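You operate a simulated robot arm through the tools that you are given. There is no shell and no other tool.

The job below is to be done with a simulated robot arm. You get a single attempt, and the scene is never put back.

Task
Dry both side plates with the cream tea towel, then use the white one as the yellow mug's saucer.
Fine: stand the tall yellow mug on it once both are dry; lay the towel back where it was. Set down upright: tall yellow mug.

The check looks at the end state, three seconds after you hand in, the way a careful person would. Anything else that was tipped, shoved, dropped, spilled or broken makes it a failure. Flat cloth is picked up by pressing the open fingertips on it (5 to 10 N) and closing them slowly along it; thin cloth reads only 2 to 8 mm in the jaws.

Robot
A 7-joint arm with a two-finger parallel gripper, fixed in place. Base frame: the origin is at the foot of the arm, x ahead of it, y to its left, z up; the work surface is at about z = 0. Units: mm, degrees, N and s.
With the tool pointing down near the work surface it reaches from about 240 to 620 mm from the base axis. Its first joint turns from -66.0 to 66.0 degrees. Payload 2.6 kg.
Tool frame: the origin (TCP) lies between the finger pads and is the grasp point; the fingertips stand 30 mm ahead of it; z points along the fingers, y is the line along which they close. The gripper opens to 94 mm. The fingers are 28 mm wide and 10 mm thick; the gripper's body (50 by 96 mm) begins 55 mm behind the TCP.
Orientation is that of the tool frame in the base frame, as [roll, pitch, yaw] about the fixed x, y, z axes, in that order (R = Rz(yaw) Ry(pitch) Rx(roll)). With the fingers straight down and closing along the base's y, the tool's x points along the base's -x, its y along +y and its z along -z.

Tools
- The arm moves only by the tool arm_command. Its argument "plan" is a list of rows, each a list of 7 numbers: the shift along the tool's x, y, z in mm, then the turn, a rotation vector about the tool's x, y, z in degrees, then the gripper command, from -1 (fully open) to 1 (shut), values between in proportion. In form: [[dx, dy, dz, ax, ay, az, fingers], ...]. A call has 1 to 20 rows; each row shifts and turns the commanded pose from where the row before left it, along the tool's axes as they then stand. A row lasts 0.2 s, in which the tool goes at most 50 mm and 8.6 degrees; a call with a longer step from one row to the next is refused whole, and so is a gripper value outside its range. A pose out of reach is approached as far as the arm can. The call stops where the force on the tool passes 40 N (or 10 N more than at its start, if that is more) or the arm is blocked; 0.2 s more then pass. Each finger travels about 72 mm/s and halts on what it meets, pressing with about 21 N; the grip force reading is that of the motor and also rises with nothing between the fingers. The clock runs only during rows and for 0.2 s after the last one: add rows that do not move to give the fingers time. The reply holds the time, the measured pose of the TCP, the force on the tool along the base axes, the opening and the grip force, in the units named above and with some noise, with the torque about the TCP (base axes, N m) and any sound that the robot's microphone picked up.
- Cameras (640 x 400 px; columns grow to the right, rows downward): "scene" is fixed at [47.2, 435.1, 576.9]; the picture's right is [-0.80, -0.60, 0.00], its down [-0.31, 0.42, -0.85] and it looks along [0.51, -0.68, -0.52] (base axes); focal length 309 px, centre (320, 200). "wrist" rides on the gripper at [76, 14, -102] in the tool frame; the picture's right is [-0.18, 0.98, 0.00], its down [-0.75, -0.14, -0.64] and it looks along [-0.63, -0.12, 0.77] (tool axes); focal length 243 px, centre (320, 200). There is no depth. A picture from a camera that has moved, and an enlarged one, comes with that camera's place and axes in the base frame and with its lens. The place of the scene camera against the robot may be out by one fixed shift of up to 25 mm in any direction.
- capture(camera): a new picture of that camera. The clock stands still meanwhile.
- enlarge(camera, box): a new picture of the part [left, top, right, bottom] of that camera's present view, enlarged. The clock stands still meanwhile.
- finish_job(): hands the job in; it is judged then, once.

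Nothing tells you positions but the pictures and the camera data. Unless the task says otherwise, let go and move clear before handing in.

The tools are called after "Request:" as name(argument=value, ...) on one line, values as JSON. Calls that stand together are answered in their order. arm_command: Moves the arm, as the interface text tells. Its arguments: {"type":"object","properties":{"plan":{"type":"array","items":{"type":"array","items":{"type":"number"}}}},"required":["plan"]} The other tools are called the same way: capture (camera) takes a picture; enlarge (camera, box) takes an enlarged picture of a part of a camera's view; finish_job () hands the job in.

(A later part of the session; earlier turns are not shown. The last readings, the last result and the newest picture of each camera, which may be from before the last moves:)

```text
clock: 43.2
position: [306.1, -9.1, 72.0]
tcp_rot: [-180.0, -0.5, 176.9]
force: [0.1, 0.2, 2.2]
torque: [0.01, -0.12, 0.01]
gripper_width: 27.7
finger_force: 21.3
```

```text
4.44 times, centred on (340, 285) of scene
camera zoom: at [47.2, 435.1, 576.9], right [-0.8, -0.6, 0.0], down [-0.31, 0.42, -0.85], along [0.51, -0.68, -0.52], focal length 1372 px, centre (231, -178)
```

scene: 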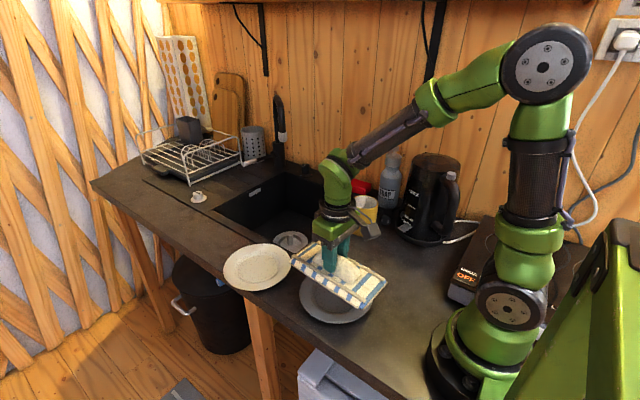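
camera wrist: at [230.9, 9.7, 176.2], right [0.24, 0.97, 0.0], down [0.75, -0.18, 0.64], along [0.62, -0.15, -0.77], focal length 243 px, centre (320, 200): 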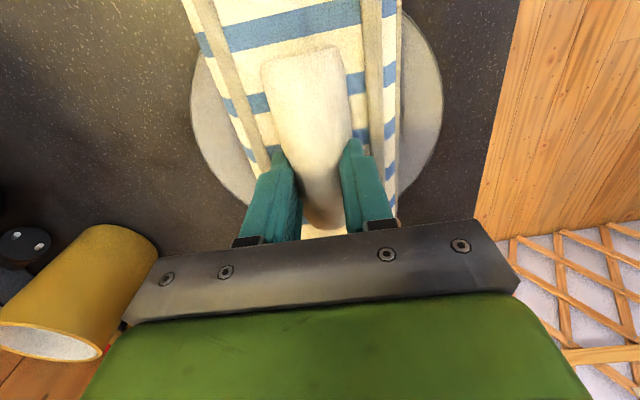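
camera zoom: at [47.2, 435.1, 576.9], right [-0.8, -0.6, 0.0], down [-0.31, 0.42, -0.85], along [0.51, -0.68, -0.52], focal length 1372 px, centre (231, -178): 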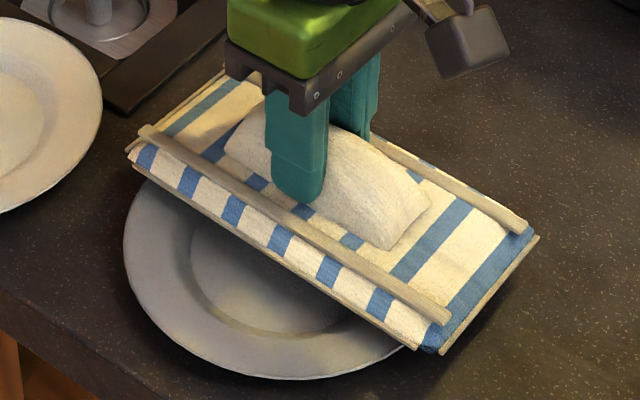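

It followed back about 11 mm; it's now around 11 mm past its original spot and the contact is a light 3 N. I'll stroke further toward -y at this light load and see whether it slides or follows.

Request:
arm_command(plan=[[0, -4, 0, 0, 0, 0, 1], [0, -4, 0, 0, 0, 0, 1], [0, -4, 0, 0, 0, 0, 1], [0, 0, 0, 0, 0, 0, 1]])

Request:
enlarge(camera="scene", box=[280, 240, 400, 330])

```text
clock: 44.2
position: [305.0, -20.9, 72.0]
tcp_rot: [-179.8, -0.5, 176.8]
force: [0.1, 0.6, -0.3]
torque: [0.0, -0.01, 0.0]
gripper_width: 27.9
finger_force: 21.4
```

```text
4.44 times, centred on (340, 285) of scene
camera zoom: at [47.2, 435.1, 576.9], right [-0.8, -0.6, 0.0], down [-0.31, 0.42, -0.85], along [0.51, -0.68, -0.52], focal length 1372 px, centre (231, -178)
```

zoom: 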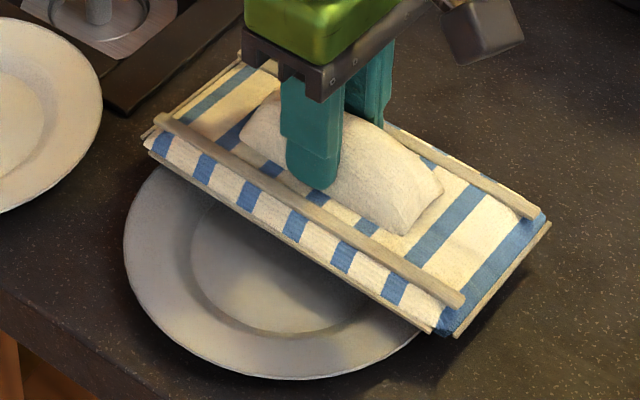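

The plate stayed put on that stroke, so light contact slides as wanted. I'll lift slightly, re-centre the pad over the plate (about y = 22), and find a light contact again.

Request:
arm_command(plan=[[0, 0, -3, 0, 0, 0, 1], [0, 14, 0, 0, 0, 0, 1], [0, 14, 0, 0, 0, 0, 1], [0, 15, 0, 0, 0, 0, 1], [0, 0, 2, 0, 0, 0, 1], [0, 0, 0, 0, 0, 0, 1]])

Request:
capture(camera="wrist")

```text
clock: 45.6
position: [306.1, 22.7, 73.8]
tcp_rot: [180.0, -0.5, 176.9]
force: [0.3, 0.6, -0.2]
torque: [0.01, -0.03, -0.04]
gripper_width: 28.0
finger_force: 20.4
```

```text
taken
camera wrist: at [232.6, 40.6, 177.2], right [0.24, 0.97, 0.0], down [0.75, -0.18, 0.64], along [0.62, -0.15, -0.77], focal length 243 px, centre (320, 200)
```

wrist: 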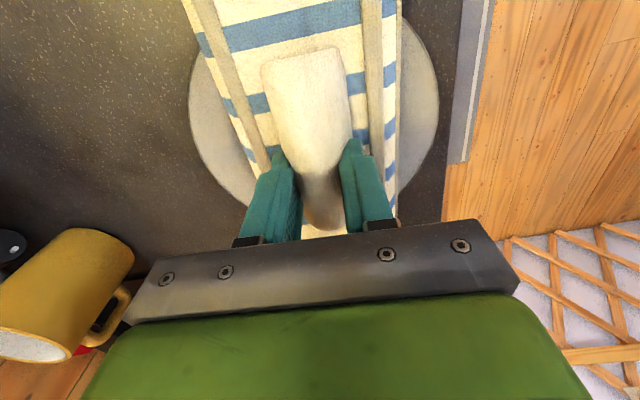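

Request:
arm_command(plan=[[0, 0, 0.7, 0, 0, 0, 1], [0, 0, 0, 0, 0, 0, 1]])

```text
clock: 46.2
position: [306.5, 22.8, 72.6]
tcp_rot: [180.0, -0.5, 177.0]
force: [0.7, 1.0, -0.5]
torque: [0.01, 0.01, -0.03]
gripper_width: 27.9
finger_force: 20.9
```

Request:
arm_command(plan=[[0, 0, 0.3, 0, 0, 0, 1], [0, 0, 0, 0, 0, 0, 1]])

```text
clock: 46.8
position: [307.3, 24.0, 73.3]
tcp_rot: [-179.9, -0.5, 176.9]
force: [0.2, 0.2, 0.3]
torque: [-0.01, 0.0, 0.01]
gripper_width: 27.8
finger_force: 20.8
```

Request:
arm_command(plan=[[0, 0, 0.1, 0, 0, 0, 1], [0, 0, 0, 0, 0, 0, 1]])

```text
clock: 47.4
position: [307.1, 21.7, 72.0]
tcp_rot: [180.0, -0.6, 176.9]
force: [-0.1, -0.8, -0.7]
torque: [-0.01, -0.03, -0.02]
gripper_width: 27.7
finger_force: 21.2
```

Request:
arm_command(plan=[[0, 0, 0.2, 0, 0, 0, 1], [0, 0, 0, 0, 0, 0, 1]])

```text
clock: 48.0
position: [307.8, 22.2, 71.3]
tcp_rot: [180.0, -0.5, 176.9]
force: [-1.5, -0.5, 4.5]
torque: [-0.03, 0.1, -0.03]
gripper_width: 27.7
finger_force: 20.7
```

Request:
arm_command(plan=[[0, -5, -0.1, 0, 0, 0, 1], [0, -5, 0, 0, 0, 0, 1], [0, -5, 0, 0, 0, 0, 1], [0, 0, 0, 0, 0, 0, 1]])

Request:
capture(camera="wrist")

```text
clock: 49.0
position: [307.3, 7.2, 72.2]
tcp_rot: [-180.0, -0.4, 176.9]
force: [0.6, 1.2, 2.3]
torque: [-0.01, 0.02, -0.01]
gripper_width: 27.7
finger_force: 21.0
```

```text
taken
camera wrist: at [232.3, 25.2, 176.0], right [0.24, 0.97, 0.0], down [0.75, -0.18, 0.64], along [0.62, -0.15, -0.77], focal length 243 px, centre (320, 200)
```

wrist: 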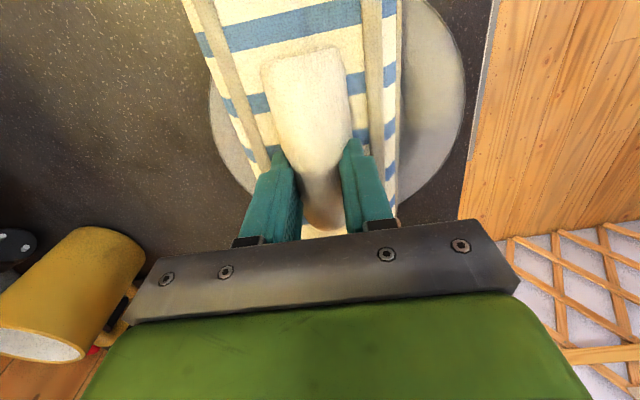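

The towel slid over a stationary plate at about 3 N. That's the regime I want, so I'll continue with longer strokes at this height.

Request:
arm_command(plan=[[0, 6, 0, 0, 0, 0, 1], [0, 6, 0, 0, 0, 0, 1], [0, 6, 0, 0, 0, 0, 1], [0, 6, 0, 0, 0, 0, 1], [0, 0, 0, 0, 0, 0, 1]])

Request:
capture(camera="wrist")

```text
clock: 50.2
position: [308.7, 30.6, 71.7]
tcp_rot: [-180.0, -0.5, 177.0]
force: [-0.2, -1.0, 3.4]
torque: [0.02, -0.07, -0.08]
gripper_width: 27.8
finger_force: 21.0
```

```text
taken
camera wrist: at [233.5, 49.3, 176.0], right [0.24, 0.97, 0.0], down [0.75, -0.18, 0.64], along [0.62, -0.15, -0.77], focal length 243 px, centre (320, 200)
```

wrist: 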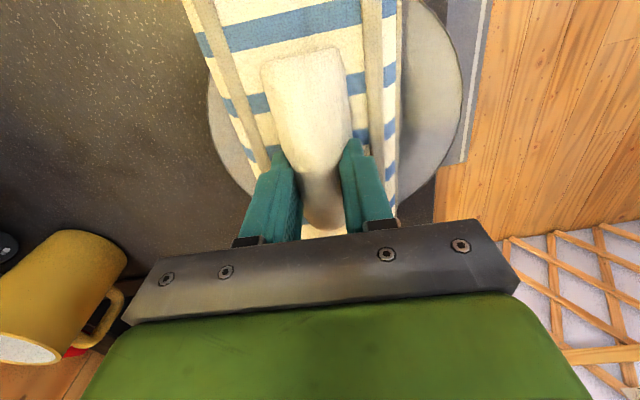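

On the +y stroke the plate followed the towel (now around y = 45), while -y strokes slide. I'll press a bit more and drag the plate back toward -y, then do further wiping only with -y strokes.

Request:
arm_command(plan=[[0, 0, 0.25, 0, 0, 0, 1], [0, -3, 0.08, 0, 0, 0, 1], [0, -4, 0.1, 0, 0, 0, 1], [0, -4, 0.1, 0, 0, 0, 1], [0, -4, 0.1, 0, 0, 0, 1], [0, 0, 0, 0, 0, 0, 1]])

Request:
capture(camera="wrist")

```text
clock: 51.6
position: [306.3, 16.5, 71.2]
tcp_rot: [180.0, -0.5, 176.8]
force: [1.6, 4.7, 11.7]
torque: [0.04, -0.08, -0.01]
gripper_width: 27.8
finger_force: 21.1
```

```text
taken
camera wrist: at [232.6, 33.9, 175.8], right [0.24, 0.97, 0.0], down [0.75, -0.18, 0.64], along [0.62, -0.15, -0.77], focal length 243 px, centre (320, 200)
```

wrist: 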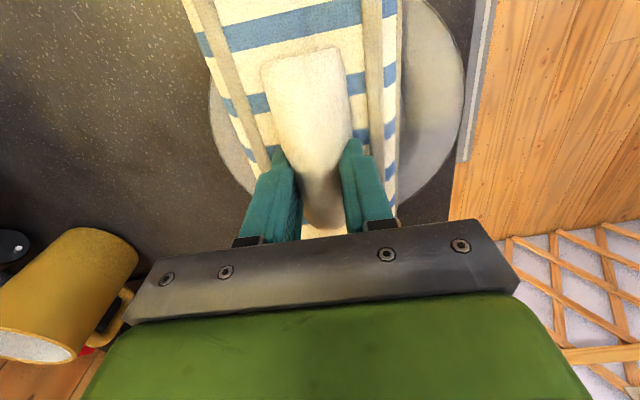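

It follows nicely. Another 14 mm to bring it back to its original position.

Request:
arm_command(plan=[[0, -4, 0.05, 0, 0, 0, 1], [0, -4, 0.05, 0, 0, 0, 1], [0, -4, 0.05, 0, 0, 0, 1], [0, -3, 0.05, 0, 0, 0, 1], [0, 0, 0, 0, 0, 0, 1]])

Request:
capture(camera="wrist")

Request:
enlarge(camera="scene", box=[290, 255, 385, 330])

```text
clock: 52.8
position: [306.1, 0.5, 71.4]
tcp_rot: [179.9, -0.4, 176.9]
force: [0.0, 9.3, 22.7]
torque: [0.08, -0.07, 0.02]
gripper_width: 27.7
finger_force: 20.5
```

```text
taken
camera wrist: at [231.5, 19.4, 175.5], right [0.24, 0.97, 0.0], down [0.75, -0.18, 0.64], along [0.62, -0.15, -0.77], focal length 243 px, centre (320, 200)
```

wrist: 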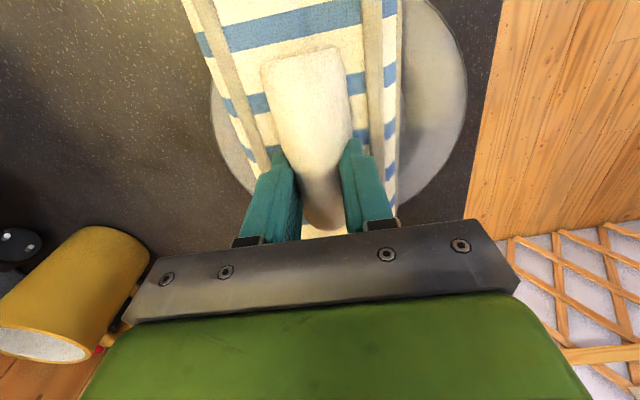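

```text
5.33 times, centred on (338, 292) of scene
camera zoom: at [47.1, 435.1, 576.9], right [-0.8, -0.6, 0.0], down [-0.31, 0.42, -0.85], along [0.51, -0.68, -0.52], focal length 1647 px, centre (227, -293)
```

zoom: 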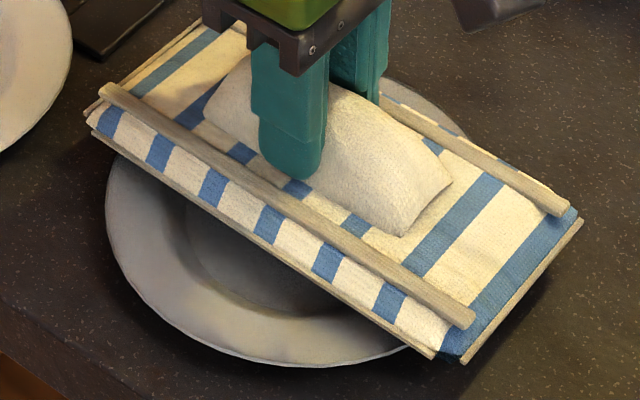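

The plate is back within about 5 mm of its start. I'll lift off, re-centre above it in the air, and then wipe with light -y strokes only.

Request:
arm_command(plan=[[0, 0, -3, 0, 0, 0, 1], [0, 14, 0, 0, 0, 0, 1], [0, 14, 0, 0, 0, 0, 1], [0, 0, 1.8, 0, 0, 0, 1], [0, 0, 0, 0, 0, 0, 1]])

```text
clock: 54.0
position: [308.9, 28.5, 71.9]
tcp_rot: [-179.9, -0.5, 176.9]
force: [-1.4, -1.0, 1.7]
torque: [-0.16, -0.18, -0.08]
gripper_width: 27.6
finger_force: 21.3
```

Request:
arm_command(plan=[[0, -6, 0, 0.2, -0.15, 0, 1], [0, -6, 0, 0, 0, 0, 1], [0, -6, 0, 0, 0, 0, 1], [0, -6, 0, 0, 0, 0, 1], [0, 0, 0, 0, 0, 0, 1]])

Request:
capture(camera="wrist")

```text
clock: 55.2
position: [306.2, 4.1, 73.3]
tcp_rot: [-179.8, -0.4, 176.9]
force: [0.1, 0.3, -0.5]
torque: [0.01, -0.01, -0.02]
gripper_width: 27.6
finger_force: 21.3
```

```text
taken
camera wrist: at [231.3, 23.4, 176.1], right [0.24, 0.97, 0.0], down [0.75, -0.18, 0.64], along [0.62, -0.15, -0.77], focal length 243 px, centre (320, 200)
```

wrist: 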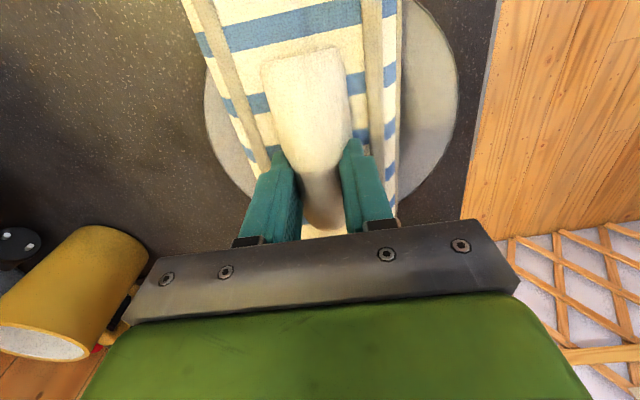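

The plate held still. I'll do a broad stroke across it from its +y side to its -y side, starting above and finding a light contact.

Request:
arm_command(plan=[[0, 0, -3, 0, 0, 0, 1], [0, 18, 0, 0, 0, 0, 1], [0, 18, 0, 0, 0, 0, 1], [0, 14, 0, 0, 0, 0, 1], [0, 0, 2, 0, 0, 0, 1], [0, 0, 0.8, 0, 0, 0, 1], [0, 0, 0, 0, 0, 0, 1]])

```text
clock: 56.8
position: [309.8, 55.6, 71.6]
tcp_rot: [-179.8, -0.4, 176.9]
force: [1.3, 0.9, 0.0]
torque: [0.06, -0.01, 0.01]
gripper_width: 27.8
finger_force: 20.8
```

Request:
arm_command(plan=[[0, 0, 0.3, 0, 0, 0, 1], [0, 0, 0, 0, 0, 0, 1]])

```text
clock: 57.4
position: [308.4, 55.0, 71.6]
tcp_rot: [-179.8, -0.4, 176.9]
force: [-2.8, 2.3, 6.2]
torque: [0.08, 0.01, 0.0]
gripper_width: 27.7
finger_force: 20.5
```

Request:
arm_command(plan=[[0, -5, -0.12, 0, 0, 0, 1], [0, -6, 0.0, 0, 0, 0, 1], [0, -6, 0.02, 0, 0, 0, 1], [0, -6, 0.02, 0, 0, 0, 1], [0, 0, 0, 0, 0, 0, 1]])

Request:
capture(camera="wrist")

```text
clock: 58.6
position: [306.2, 32.2, 71.7]
tcp_rot: [-179.8, -0.3, 176.9]
force: [-0.1, 0.0, -0.6]
torque: [-0.02, -0.01, 0.0]
gripper_width: 27.8
finger_force: 21.2
```

```text
taken
camera wrist: at [233.0, 50.4, 176.0], right [0.24, 0.97, 0.0], down [0.75, -0.18, 0.64], along [0.62, -0.16, -0.77], focal length 243 px, centre (320, 200)
```

wrist: 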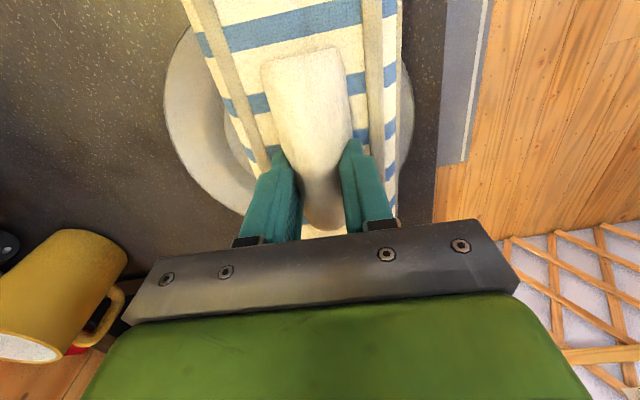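

The plate is at about y = 15, its original place. I'll continue the stroke with small downward increments to keep contact.

Request:
arm_command(plan=[[0, -4, 0.1, 0, 0, 0, 1], [0, -4, 0.1, 0, 0, 0, 1], [0, -4, 0.1, 0, 0, 0, 1], [0, -4, 0.06, 0, 0, 0, 1], [0, 0, 0, 0, 0, 0, 1]])

```text
clock: 59.8
position: [307.8, 17.0, 72.4]
tcp_rot: [-179.7, -0.4, 176.9]
force: [0.2, 2.6, 6.1]
torque: [0.08, 0.07, -0.02]
gripper_width: 27.9
finger_force: 20.8
```

Request:
arm_command(plan=[[0, -5, -0.05, 0, 0, 0, 1], [0, -5, 0, 0, 0, 0, 1], [0, -5, 0, 0, 0, 0, 1], [0, -5, 0, 0, 0, 0, 1], [0, 0, 0, 0, 0, 0, 1]])

Request:
capture(camera="wrist")

```text
clock: 61.0
position: [305.4, -4.1, 71.3]
tcp_rot: [-179.8, -0.4, 176.9]
force: [0.3, 3.5, 6.6]
torque: [0.06, -0.07, 0.03]
gripper_width: 27.9
finger_force: 20.9
```

```text
taken
camera wrist: at [231.2, 14.9, 175.6], right [0.24, 0.97, 0.0], down [0.75, -0.18, 0.64], along [0.62, -0.15, -0.77], focal length 243 px, centre (320, 200)
```

wrist: 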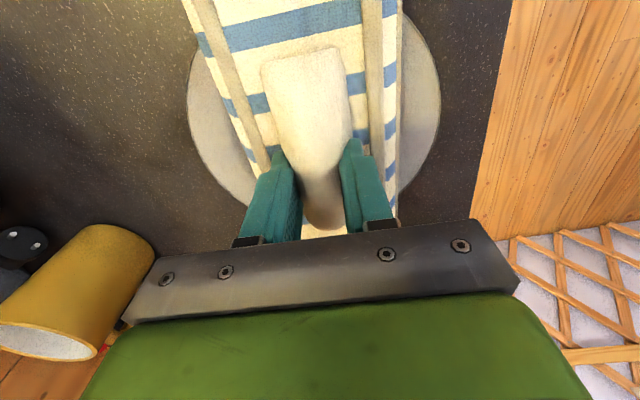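

At 7 N it stuck and moved to about y = -3. I'll drag it back +15 mm while it sticks, then lift off.

Request:
arm_command(plan=[[0, 4, 0, 0, 0, 0, 1], [0, 4, 0, 0, 0, 0, 1], [0, 4, 0, 0, 0, 0, 1], [0, 4, 0, 0, 0, 0, 1], [0, 0, 0, 0, 0, 0, 1]])

Request:
capture(camera="wrist")

```text
clock: 62.2
position: [306.2, 13.6, 71.6]
tcp_rot: [-179.8, -0.3, 176.9]
force: [-0.4, -3.0, 5.7]
torque: [-0.03, -0.08, -0.01]
gripper_width: 27.6
finger_force: 20.8
```

```text
taken
camera wrist: at [231.9, 31.2, 175.6], right [0.24, 0.97, 0.0], down [0.75, -0.18, 0.64], along [0.62, -0.15, -0.77], focal length 243 px, centre (320, 200)
```

wrist: 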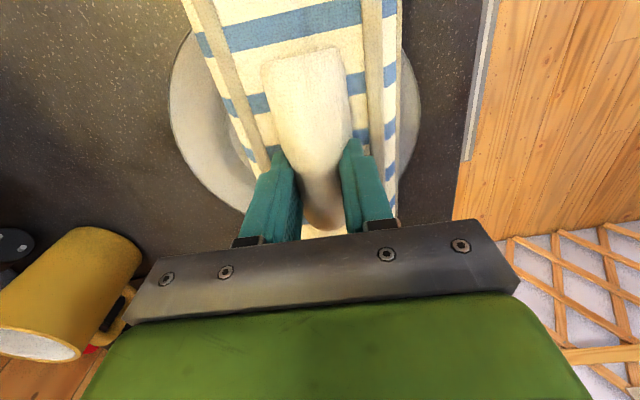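

Request:
arm_command(plan=[[0, 0, 0.2, 0, 0, 0, 1], [0, 4, 0, 0, 0, 0, 1], [0, 4, 0, 0, 0, 0, 1], [0, 4, 0, 0, 0, 0, 1], [0, 3, 0, 0, 0, 0, 1], [0, 0, 0, 0, 0, 0, 1]])

Request:
capture(camera="wrist")

Request:
enlarge(camera="scene", box=[290, 255, 385, 330])

```text
clock: 63.6
position: [306.9, 27.7, 71.3]
tcp_rot: [-179.7, -0.2, 176.9]
force: [-0.3, -4.2, 7.4]
torque: [-0.04, 0.11, 0.03]
gripper_width: 28.0
finger_force: 21.3
```

```text
taken
camera wrist: at [232.7, 45.9, 175.5], right [0.24, 0.97, 0.0], down [0.75, -0.18, 0.64], along [0.62, -0.15, -0.77], focal length 243 px, centre (320, 200)
```

wrist: 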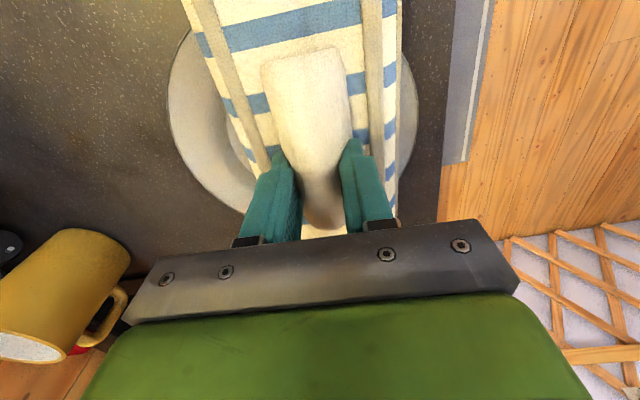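

```text
5.33 times, centred on (338, 292) of scene
camera zoom: at [47.1, 435.1, 576.9], right [-0.8, -0.6, 0.0], down [-0.31, 0.42, -0.85], along [0.51, -0.68, -0.52], focal length 1647 px, centre (227, -293)
```

zoom: 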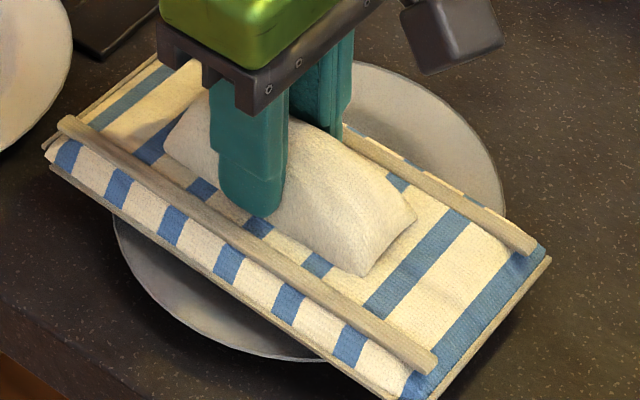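

The grey plate is back at its starting place with plenty of rubbing done. I'll lift off and carry the towel to the white plate near (511, 58).

Request:
arm_command(plan=[[0, 0, -10, 0, 0, 0, 1], [0, 0, -20, 0, 0, 0, 1], [0, 0, -20, 0, 0, 0, 1], [-25, 5, 0, 0, 0, 0, 1], [-34, 7, 0, 0, 0, 0, 1], [-34, 7, 0, 0, 0, 0, 1], [-34, 7, 0, 0, 0, 0, 1], [-34, 7, 0, 0, 0, 0, 1], [-25, 5, 0, 0, 0, 0, 1], [-17, 3, 0, 0, 0, 0, 1], [0, 0, 0, 0, 0, 0, 1], [0, 0, 0, 0, 0, 0, 1]])

Request:
capture(camera="wrist")

Request:
enlarge(camera="scene", box=[200, 200, 400, 330])

```text
clock: 66.2
position: [512.4, 57.1, 118.9]
tcp_rot: [-179.8, -0.4, 176.9]
force: [0.1, -0.1, -1.0]
torque: [0.0, 0.0, 0.0]
gripper_width: 28.0
finger_force: 21.6
```

```text
taken
camera wrist: at [438.2, 75.7, 223.7], right [0.24, 0.97, 0.0], down [0.75, -0.18, 0.64], along [0.62, -0.15, -0.77], focal length 243 px, centre (320, 200)
```

wrist: 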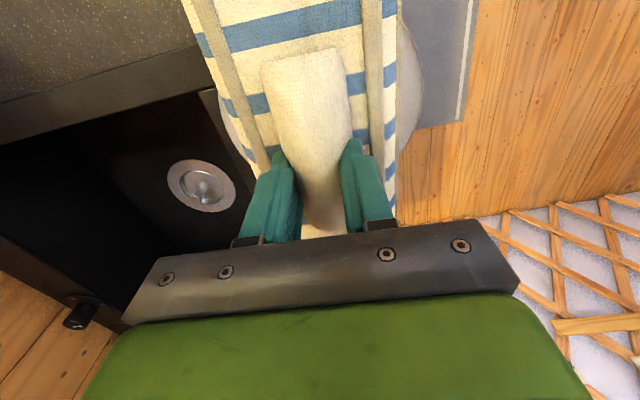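

```text
3.08 times, centred on (300, 265) of scene
camera zoom: at [47.2, 435.1, 576.9], right [-0.8, -0.6, 0.0], down [-0.31, 0.42, -0.85], along [0.51, -0.68, -0.52], focal length 950 px, centre (382, 0)
```

zoom: 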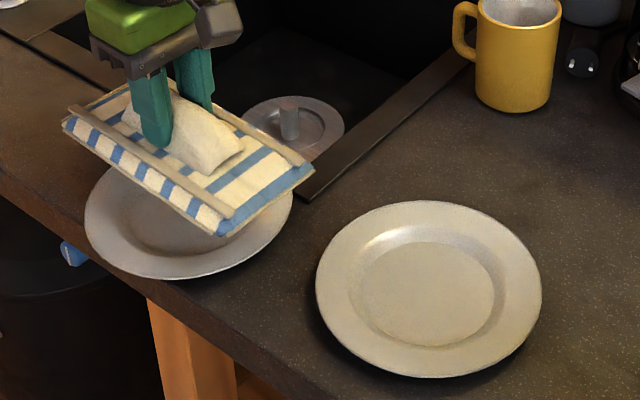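

The near plate looks noticeably paler now that the arm isn't shading it. I'll compare the two plates closely to be sure which one is the white one.

Request:
enlarge(camera="scene", box=[290, 255, 385, 330])

Request:
enlarge(camera="scene", box=[215, 235, 300, 300])

```text
5.33 times, centred on (338, 292) of scene
camera zoom: at [47.2, 435.1, 576.9], right [-0.8, -0.6, 0.0], down [-0.31, 0.42, -0.85], along [0.51, -0.68, -0.52], focal length 1647 px, centre (227, -293)
```

zoom: 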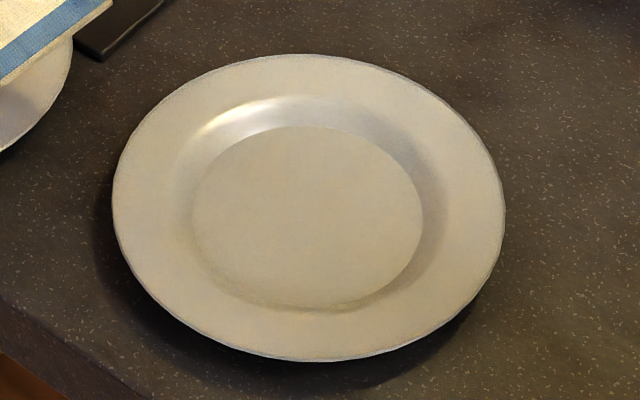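

```text
6.15 times, centred on (258, 268) of scene
camera zoom: at [47.2, 435.1, 576.9], right [-0.8, -0.6, 0.0], down [-0.31, 0.42, -0.85], along [0.51, -0.68, -0.52], focal length 1900 px, centre (705, -215)
```

zoom: 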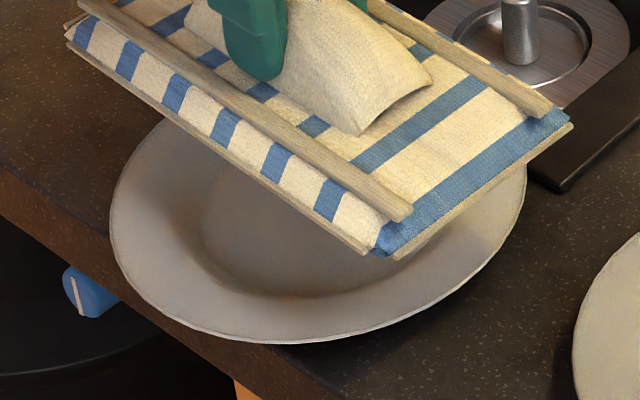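

The far plate is still the whiter of the two, so it stays as the saucer; I'll recheck later in even light. Lowering the towel over it now.

Request:
arm_command(plan=[[0, 0, 15, 0, 0, 0, 1], [0, 0, 15, 0, 0, 0, 1], [0, 1, 10, 0, 0, 0, 1], [0, 0, 4, 0, 0, 0, 1], [0, 0, 1.5, 0, 0, 0, 1], [0, 0, 0, 0, 0, 0, 1]])

```text
clock: 67.6
position: [512.5, 58.0, 74.6]
tcp_rot: [-179.8, -0.3, 177.0]
force: [0.2, -0.3, -0.6]
torque: [-0.03, -0.03, 0.01]
gripper_width: 27.6
finger_force: 20.6
```

Request:
arm_command(plan=[[0, 0, 0.5, 0, 0, 0, 1], [0, 0, 0.5, 0, 0, 0, 1], [0, 0, 0, 0, 0, 0, 1]])

```text
clock: 68.4
position: [512.2, 57.2, 73.9]
tcp_rot: [-179.7, -0.4, 176.9]
force: [-1.1, -0.1, -0.6]
torque: [-0.01, 0.02, 0.0]
gripper_width: 27.9
finger_force: 20.5
```

Request:
arm_command(plan=[[0, 0, 0.4, 0, 0, 0, 1], [0, 0, 0.3, 0, 0, 0, 1], [0, 0, 0, 0, 0, 0, 1]])

```text
clock: 69.2
position: [512.6, 57.9, 73.8]
tcp_rot: [-179.8, -0.4, 176.9]
force: [0.5, -0.7, -0.3]
torque: [0.02, -0.02, -0.01]
gripper_width: 28.1
finger_force: 21.1
```

Request:
arm_command(plan=[[0, 0, 0.3, 0, 0, 0, 1], [0, 0, 0.3, 0, 0, 0, 1], [0, 0, 0, 0, 0, 0, 1]])

```text
clock: 70.0
position: [512.2, 59.1, 72.4]
tcp_rot: [-179.8, -0.3, 176.9]
force: [-0.1, -0.7, -0.4]
torque: [-0.04, 0.02, -0.02]
gripper_width: 28.0
finger_force: 21.4
```

Request:
arm_command(plan=[[0, 0, 0.3, 0, 0, 0, 1], [0, 0, 0.3, 0, 0, 0, 1], [0, 0, 0, 0, 0, 0, 1]])

```text
clock: 70.8
position: [512.6, 58.5, 71.2]
tcp_rot: [-179.8, -0.2, 176.8]
force: [0.0, -0.9, 1.9]
torque: [0.1, -0.22, -0.01]
gripper_width: 27.8
finger_force: 20.9
```

Contact is on the far rim only; I'll level slightly and settle to a balanced light touch.

Request:
arm_command(plan=[[0, 0, 0, 0, -0.2, 0, 1], [0, 0, 0.2, 0, 0, 0, 1], [0, 0, 0, 0, 0, 0, 1]])

```text
clock: 71.6
position: [512.7, 57.9, 72.1]
tcp_rot: [-179.8, -0.1, 176.9]
force: [-1.5, -0.8, 7.0]
torque: [0.04, 0.2, -0.02]
gripper_width: 28.0
finger_force: 20.7
```

Request:
arm_command(plan=[[0, -5, -0.15, 0, 0, 0, 1], [0, -5, 0, 0, 0, 0, 1], [0, -5, 0, 0, 0, 0, 1], [0, 0, 0, 0, 0, 0, 1]])

Request:
enlarge(camera="scene", box=[215, 235, 300, 300])

Request:
capture(camera="wrist")

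```text
clock: 72.6
position: [511.9, 42.5, 71.6]
tcp_rot: [-179.8, -0.1, 177.0]
force: [0.7, 2.8, 4.6]
torque: [0.12, -0.09, 0.04]
gripper_width: 27.8
finger_force: 21.1
```

```text
6.15 times, centred on (258, 268) of scene
camera zoom: at [47.2, 435.0, 576.9], right [-0.8, -0.6, 0.0], down [-0.31, 0.42, -0.85], along [0.51, -0.68, -0.52], focal length 1900 px, centre (705, -215)
```

zoom: 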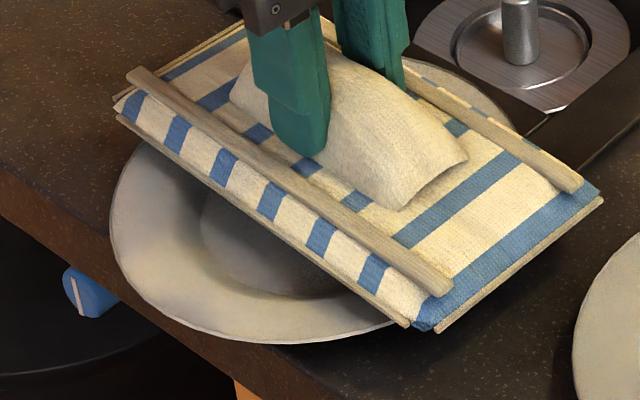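

```text
taken
camera wrist: at [436.2, 61.5, 175.4], right [0.24, 0.97, 0.0], down [0.75, -0.18, 0.64], along [0.62, -0.15, -0.77], focal length 243 px, centre (320, 200)
```

wrist: 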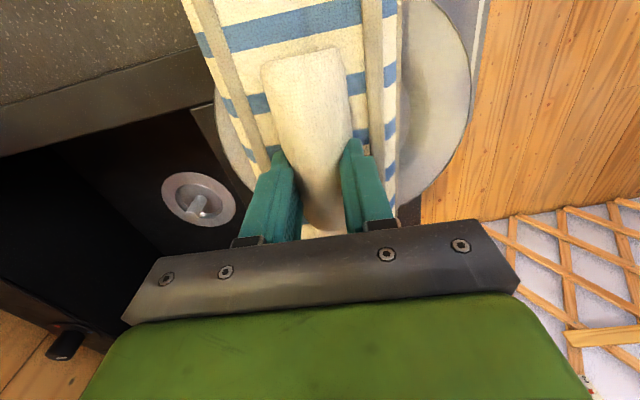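

The white plate stayed put while the towel slid about 15 mm under 5 N. Continuing this stroke toward -y.

Request:
arm_command(plan=[[0, -5, 0, 0, 0, 0, 1], [0, -5, 0, 0, 0, 0, 1], [0, -5, 0, 0, 0, 0, 1], [0, -5, 0, 0, 0, 0, 1], [0, 0, 0, 0, 0, 0, 1]])

Request:
enlarge(camera="scene", box=[215, 235, 300, 300])

```text
clock: 73.8
position: [510.3, 22.4, 72.9]
tcp_rot: [-179.8, -0.2, 177.0]
force: [0.4, 1.9, 3.8]
torque: [0.11, -0.08, 0.05]
gripper_width: 27.8
finger_force: 20.7
```

```text
6.15 times, centred on (258, 268) of scene
camera zoom: at [47.2, 435.0, 576.9], right [-0.8, -0.6, 0.0], down [-0.31, 0.42, -0.85], along [0.51, -0.68, -0.52], focal length 1900 px, centre (705, -215)
```

zoom: 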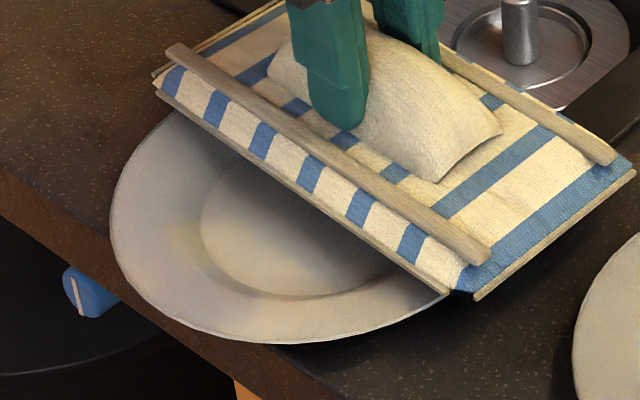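

Still static after 35 mm of rubbing. I'll lift, go back to the plate's +y side in the air, and repeat a -y stroke from there.

Request:
arm_command(plan=[[0, 0, -3, 0, 0, 0, 1], [0, 15, 0, 0, 0, 0, 1], [0, 15, 0, 0, 0, 0, 1], [0, 15, 0, 0, 0, 0, 1], [0, 14, 0, 0, 0, 0, 1], [0, 0, 2, 0, 0, 0, 1], [0, 0, 0.6, 0, 0, 0, 1], [0, 0, 0, 0, 0, 0, 1]])

```text
clock: 75.6
position: [513.9, 83.2, 73.2]
tcp_rot: [-179.8, -0.1, 177.0]
force: [-0.4, 0.7, 1.6]
torque: [0.04, 0.0, -0.02]
gripper_width: 27.7
finger_force: 21.1
```

Request:
arm_command(plan=[[0, -4, 0.05, 0, 0, 0, 1], [0, -5, 0.03, 0, 0, 0, 1], [0, -5, 0, 0, 0, 0, 1], [0, -5, 0, 0, 0, 0, 1], [0, 0, 0, 0, 0, 0, 1]])

Request:
enlarge(camera="scene", box=[215, 235, 300, 300])

```text
clock: 76.8
position: [513.6, 62.4, 72.0]
tcp_rot: [-179.8, -0.2, 176.9]
force: [0.5, 1.5, 1.4]
torque: [0.12, -0.11, -0.01]
gripper_width: 27.4
finger_force: 20.6
```

```text
6.15 times, centred on (258, 268) of scene
camera zoom: at [47.2, 435.1, 576.9], right [-0.8, -0.6, 0.0], down [-0.31, 0.42, -0.85], along [0.51, -0.68, -0.52], focal length 1900 px, centre (705, -215)
```

zoom: 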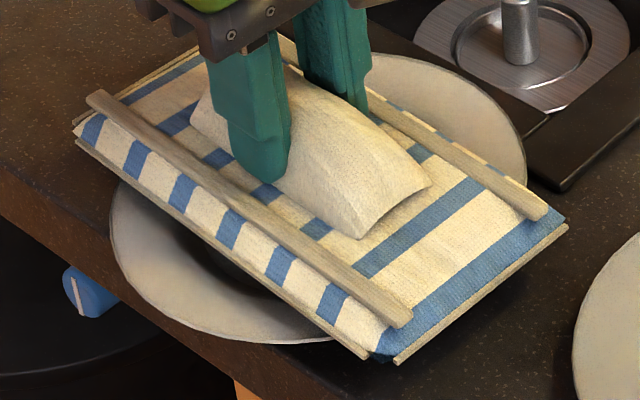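

Request:
arm_command(plan=[[0, -5, 0.08, 0, 0, 0, 1], [0, -5, 0.03, 0, 0, 0, 1], [0, -5, 0, 0, 0, 0, 1], [0, -5, 0, 0, 0, 0, 1], [0, -5, 0, 0, 0, 0, 1], [0, -5, 0, 0, 0, 0, 1], [0, 0, 0, 0, 0, 0, 1]])

Request:
enlarge(camera="scene", box=[215, 235, 300, 300])

```text
clock: 78.4
position: [511.3, 32.6, 71.4]
tcp_rot: [-179.8, -0.2, 176.9]
force: [0.8, 1.1, 2.2]
torque: [0.04, -0.05, 0.0]
gripper_width: 27.9
finger_force: 20.8
```

```text
6.15 times, centred on (258, 268) of scene
camera zoom: at [47.2, 435.1, 576.9], right [-0.8, -0.6, 0.0], down [-0.31, 0.42, -0.85], along [0.51, -0.68, -0.52], focal length 1900 px, centre (705, -215)
```

zoom: 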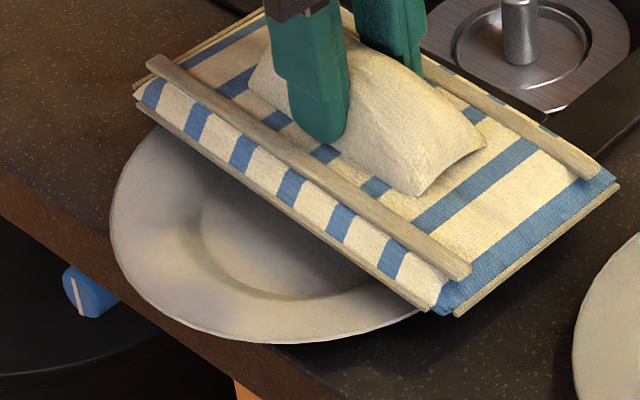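

Static again. Now a few light x strokes and a short +y stroke at this same low force.

Request:
arm_command(plan=[[0, 5, 0, 0, 0, 0, 1], [0, 5, 0, 0, 0, 0, 1], [0, 5, 0, 0, 0, 0, 1], [5, 0, 0, 0, 0, 0, 1], [5, 0, 0, 0, 0, 0, 1], [5, 0, 0, 0, 0, 0, 1], [-5, 0, 0, 0, 0, 0, 1], [-5, 0, 0, 0, 0, 0, 1], [-5, 0, 0, 0, 0, 0, 1], [0, 0, 0, 0, 0, 0, 1]])

Request:
enlarge(camera="scene", box=[215, 235, 300, 300])

```text
clock: 80.6
position: [513.0, 47.9, 72.2]
tcp_rot: [-179.8, -0.2, 176.9]
force: [-0.5, -0.1, 1.7]
torque: [0.03, -0.02, -0.02]
gripper_width: 27.6
finger_force: 20.8
```

```text
6.15 times, centred on (258, 268) of scene
camera zoom: at [47.2, 435.1, 576.9], right [-0.8, -0.6, 0.0], down [-0.31, 0.42, -0.85], along [0.51, -0.68, -0.52], focal length 1900 px, centre (705, -215)
```

zoom: 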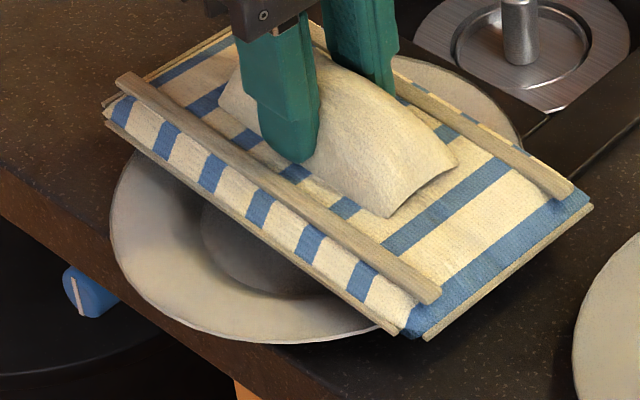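

The white plate hasn't budged at 2–3 N. I'll run longer back-and-forth strokes at this force.

Request:
arm_command(plan=[[0, 6, 0.05, 0, 0, 0, 1], [0, 6, 0, 0, 0, 0, 1], [0, 6, 0, 0, 0, 0, 1], [0, 6, 0, 0, 0, 0, 1], [0, 6, 0, 0, 0, 0, 1], [0, 0, 0, 0, 0, 0, 1]])

Request:
enlarge(camera="scene", box=[215, 235, 300, 300])

```text
clock: 82.0
position: [512.9, 78.4, 71.2]
tcp_rot: [-179.8, -0.1, 176.9]
force: [-0.1, -0.3, 2.2]
torque: [0.0, -0.08, -0.04]
gripper_width: 27.9
finger_force: 21.1
```

```text
6.15 times, centred on (258, 268) of scene
camera zoom: at [47.2, 435.1, 576.9], right [-0.8, -0.6, 0.0], down [-0.31, 0.42, -0.85], along [0.51, -0.68, -0.52], focal length 1900 px, centre (705, -215)
```

zoom: 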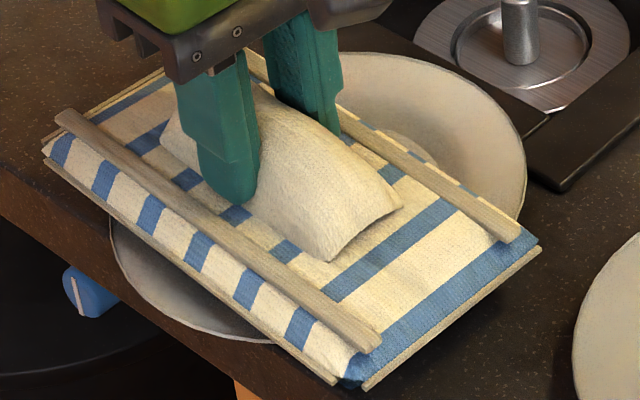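

Request:
arm_command(plan=[[4, -6, 0, 0, 0, 0, 1], [4, -6, 0, 0, 0, 0, 1], [-4, -6, 0, 0, 0, 0, 1], [-4, -6, 0, 0, 0, 0, 1], [-4, -6, 0, 0, 0, 0, 1], [-4, -6, 0, 0, 0, 0, 1], [4, -6, 0, 0, 0, 0, 1], [4, -6, 0, 0, 0, 0, 1], [0, -6, 0, 0, 0, 0, 1], [0, 0, 0, 0, 0, 0, 1]])

Request:
enlarge(camera="scene", box=[215, 235, 300, 300])

```text
clock: 84.2
position: [509.7, 24.7, 71.4]
tcp_rot: [-179.8, -0.2, 176.8]
force: [-0.1, 1.9, 2.2]
torque: [0.03, -0.02, 0.01]
gripper_width: 27.6
finger_force: 20.7
```

```text
6.15 times, centred on (258, 268) of scene
camera zoom: at [47.2, 435.1, 576.9], right [-0.8, -0.6, 0.0], down [-0.31, 0.42, -0.85], along [0.51, -0.68, -0.52], focal length 1900 px, centre (705, -215)
```

zoom: 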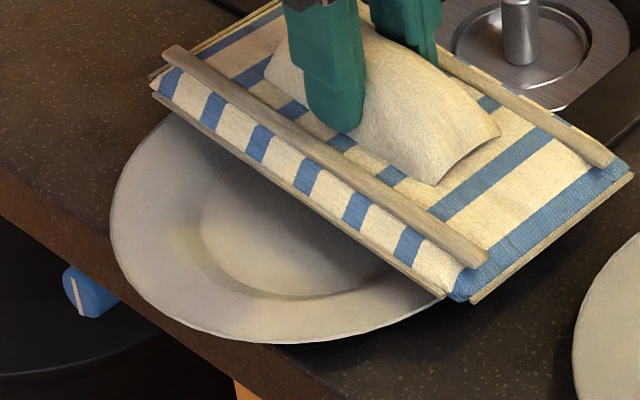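

The white plate is well rubbed and unmoved. Next I'll wipe its recessed centre by tilting the towel so one corner reaches into the well; first lift and tilt clear of everything.

Request:
arm_command(plan=[[0, 0, -10, 0, 0, 0, 1], [0, 0, -20, 0, 0, 0, 1], [0, 0, -20, 0, 0, 0, 1], [28, 0, 0, 0, 0, 0, 1], [28, 0, 0, 0, 0, 0, 1], [27, -1, 0, 0, 0, 0, 1], [0, 0, 0, 0, 6, 0, 1], [0, 0, 0, 0, 6, 0, 1], [0, 0, 0, 5.5, 0, 0, 1], [0, 0, 0, 5.5, 0, 0, 1], [0, 0, 0, 0, 0, 0, 1], [0, 0, 0, 0, 0, 0, 1]])

Request:
capture(camera="wrist")

Request:
enlarge(camera="scene", box=[200, 190, 400, 330])

```text
clock: 86.8
position: [427.4, 27.9, 123.1]
tcp_rot: [-168.8, -12.2, 176.8]
force: [0.2, -0.1, -0.9]
torque: [0.01, 0.0, -0.04]
gripper_width: 27.8
finger_force: 21.1
```

```text
taken
camera wrist: at [376.0, 64.7, 234.7], right [0.19, 0.95, -0.23], down [0.87, -0.06, 0.48], along [0.45, -0.29, -0.85], focal length 243 px, centre (320, 200)
```

wrist: 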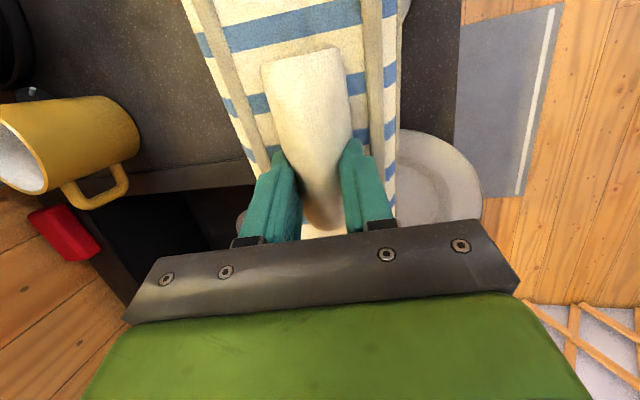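

```text
2.86 times, centred on (300, 260) of scene
camera zoom: at [47.2, 435.1, 576.9], right [-0.8, -0.6, 0.0], down [-0.31, 0.42, -0.85], along [0.51, -0.68, -0.52], focal length 882 px, centre (377, 29)
```

zoom: 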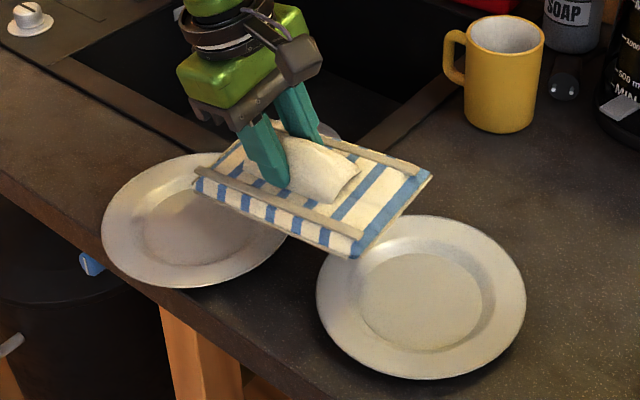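

The tilt looks right, with the low corner above the white plate's centre. Lowering it vertically toward the well.

Request:
arm_command(plan=[[-2.11, 1.9, 9.59, 0, 0, 0, 1], [-2.11, 1.9, 9.59, 0, 0, 0, 1], [-1.27, 1.14, 5.75, 0, 0, 0, 1], [0, 0, 0, 0, 0, 0, 1]])

Request:
enlarge(camera="scene", box=[210, 220, 320, 300])

```text
clock: 87.8
position: [428.8, 27.2, 97.9]
tcp_rot: [-168.8, -11.9, 176.7]
force: [-7.0, -3.1, 16.2]
torque: [0.39, -0.94, 0.07]
gripper_width: 27.8
finger_force: 20.6
```

```text
5.00 times, centred on (265, 260) of scene
camera zoom: at [47.1, 435.0, 576.9], right [-0.8, -0.6, 0.0], down [-0.31, 0.42, -0.85], along [0.51, -0.68, -0.52], focal length 1544 px, centre (595, -100)
```

zoom: 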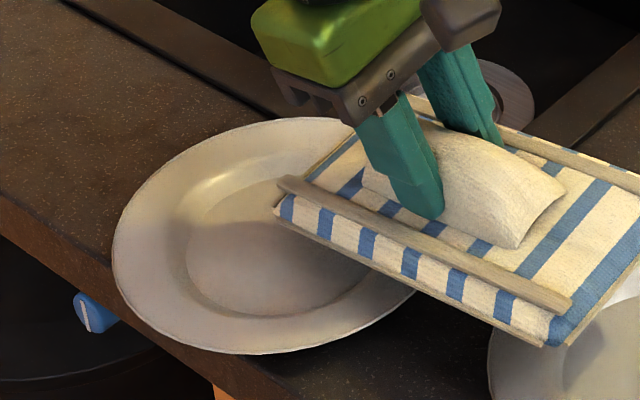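

The corner is touching the well floor already, at about 17 N. I'll back off for a light touch.

Request:
arm_command(plan=[[0.15, -0.13, -0.67, 0, 0, 0, 1], [0, 0, 0, 0, 0, 0, 1]])

```text
clock: 88.4
position: [428.2, 27.9, 95.2]
tcp_rot: [-168.8, -11.9, 176.9]
force: [2.6, -1.9, 8.5]
torque: [0.22, -0.94, -0.23]
gripper_width: 27.7
finger_force: 20.9
```

Request:
arm_command(plan=[[0.15, -0.13, -0.67, 0, 0, 0, 1], [0, 0, 0, 0, 0, 0, 1]])

```text
clock: 89.0
position: [427.5, 28.7, 96.3]
tcp_rot: [-168.8, -12.4, 176.9]
force: [0.7, 0.0, 2.0]
torque: [0.11, -0.37, -0.06]
gripper_width: 27.8
finger_force: 20.6
```

Light contact of about 3 N in the well. Now small strokes in y across the well floor.

Request:
arm_command(plan=[[0.27, 4.91, -0.91, 0, 0, 0, 1], [0.27, 4.91, -0.91, 0, 0, 0, 1], [0.27, 4.91, -0.91, 0, 0, 0, 1], [-0.27, -4.91, 0.91, 0, 0, 0, 1], [-0.27, -4.91, 0.91, 0, 0, 0, 1], [-0.27, -4.91, 0.91, 0, 0, 0, 1], [-0.27, -4.91, 0.91, 0, 0, 0, 1], [-0.27, -4.91, 0.91, 0, 0, 0, 1], [-0.27, -4.91, 0.91, 0, 0, 0, 1], [0, 0, 0, 0, 0, 0, 1]])

Request:
enlarge(camera="scene", box=[210, 220, 320, 300])

```text
clock: 91.2
position: [428.0, 13.0, 98.6]
tcp_rot: [-168.7, -12.1, 176.9]
force: [0.2, 0.0, -0.2]
torque: [-0.02, 0.01, 0.04]
gripper_width: 28.0
finger_force: 21.4
```

```text
5.00 times, centred on (265, 260) of scene
camera zoom: at [47.2, 435.1, 576.9], right [-0.8, -0.6, 0.0], down [-0.31, 0.42, -0.85], along [0.51, -0.68, -0.52], focal length 1544 px, centre (595, -100)
```

zoom: 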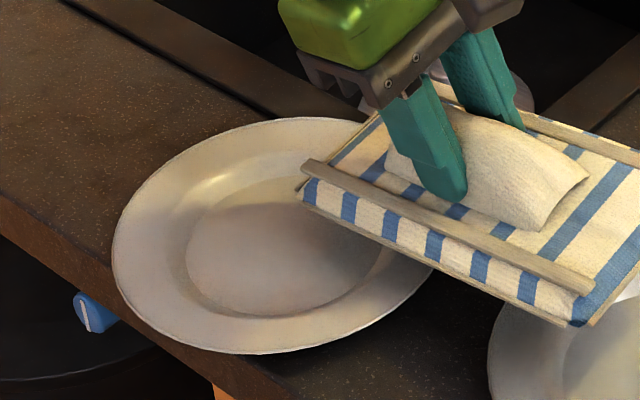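

Request:
arm_command(plan=[[-0.11, 0.1, 0.5, 0, 0, 0, 1], [0, 0, 0, 0, 0, 0, 1]])

```text
clock: 91.8
position: [427.7, 13.4, 97.2]
tcp_rot: [-168.8, -12.1, 176.8]
force: [-1.2, -0.9, 2.4]
torque: [0.1, -0.25, -0.03]
gripper_width: 27.8
finger_force: 20.9
```

Request:
arm_command(plan=[[0.25, 4.93, -0.86, 0, 0, 0, 1], [0.25, 4.93, -0.86, 0, 0, 0, 1], [0.25, 4.93, -0.86, 0, 0, 0, 1], [0.25, 4.93, -0.86, 0, 0, 0, 1], [0.25, 4.93, -0.86, 0, 0, 0, 1], [4.86, -0.05, 1.14, 0, 0, 0, 1], [4.86, -0.05, 1.14, 0, 0, 0, 1], [4.86, -0.05, 1.14, 0, 0, 0, 1], [0, 0, 0, 0, 0, 0, 1]])

Request:
enlarge(camera="scene", box=[210, 220, 320, 300])

```text
clock: 93.8
position: [412.6, 37.6, 98.2]
tcp_rot: [-168.9, -12.1, 176.9]
force: [2.1, 1.0, 4.3]
torque: [0.21, -0.58, -0.06]
gripper_width: 27.9
finger_force: 21.4
```

```text
5.00 times, centred on (265, 260) of scene
camera zoom: at [47.2, 435.1, 576.9], right [-0.8, -0.6, 0.0], down [-0.31, 0.42, -0.85], along [0.51, -0.68, -0.52], focal length 1544 px, centre (595, -100)
```

zoom: 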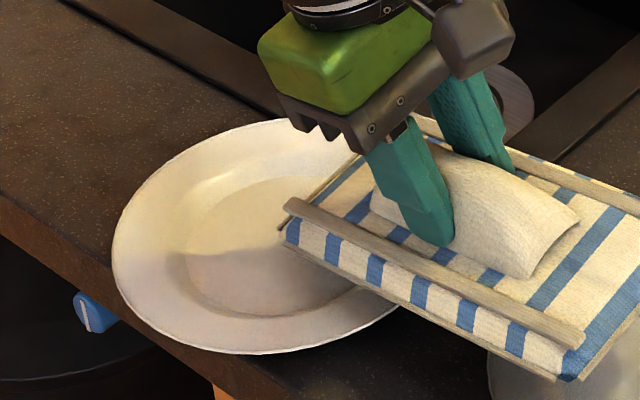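

Static and in contact at 5 N near the well's middle. A few more strokes: +x, then -y, then -x.

Request:
arm_command(plan=[[-4.88, 0.05, -1.14, 0, 0, 0, 1], [-4.88, 0.07, -1.09, 0, 0, 0, 1], [-4.88, 0.07, -1.09, 0, 0, 0, 1], [-4.88, 0.07, -1.09, 0, 0, 0, 1], [-4.88, 0.07, -1.09, 0, 0, 0, 1], [0, 0, 0, 0, 0, 0, 1]])

Request:
enlarge(camera="scene", box=[210, 220, 320, 300])

```text
clock: 95.2
position: [438.1, 38.3, 97.6]
tcp_rot: [-168.7, -12.2, 176.9]
force: [-1.9, 0.2, 1.7]
torque: [0.12, -0.14, 0.05]
gripper_width: 27.7
finger_force: 21.2
```

```text
5.00 times, centred on (265, 260) of scene
camera zoom: at [47.2, 435.1, 576.9], right [-0.8, -0.6, 0.0], down [-0.31, 0.42, -0.85], along [0.51, -0.68, -0.52], focal length 1544 px, centre (595, -100)
```

zoom: 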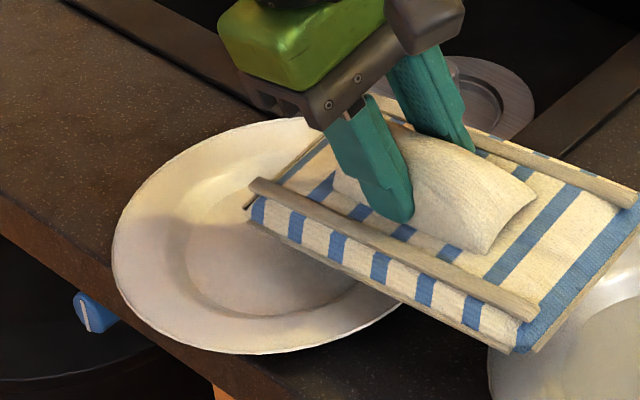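

Request:
arm_command(plan=[[0.25, 4.93, -0.86, 0, 0, 0, 1], [0.25, 4.93, -0.86, 0, 0, 0, 1], [0.25, 4.93, -0.86, 0, 0, 0, 1], [4.88, -0.05, 1.12, 0, 0, 0, 1], [4.88, -0.05, 1.12, 0, 0, 0, 1], [4.88, -0.05, 1.12, 0, 0, 0, 1], [-0.27, -4.91, 0.93, 0, 0, 0, 1], [-0.27, -4.91, 0.93, 0, 0, 0, 1], [-0.27, -4.91, 0.93, 0, 0, 0, 1], [-0.27, -4.91, 0.93, 0, 0, 0, 1], [-0.27, -4.91, 0.93, 0, 0, 0, 1], [-0.27, -4.91, 0.93, 0, 0, 0, 1], [0, 0, 0, 0, 0, 0, 1]])

Request:
enlarge(camera="scene", box=[210, 220, 320, 300])

```text
clock: 98.0
position: [423.3, 22.2, 96.1]
tcp_rot: [-168.7, -12.2, 176.8]
force: [0.2, 0.5, 0.3]
torque: [0.1, -0.13, 0.05]
gripper_width: 27.9
finger_force: 21.3
```

```text
5.00 times, centred on (265, 260) of scene
camera zoom: at [47.2, 435.1, 576.9], right [-0.8, -0.6, 0.0], down [-0.31, 0.42, -0.85], along [0.51, -0.68, -0.52], focal length 1544 px, centre (595, -100)
```

zoom: 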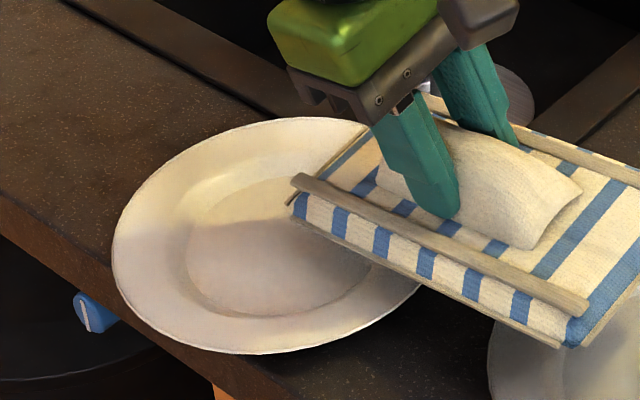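

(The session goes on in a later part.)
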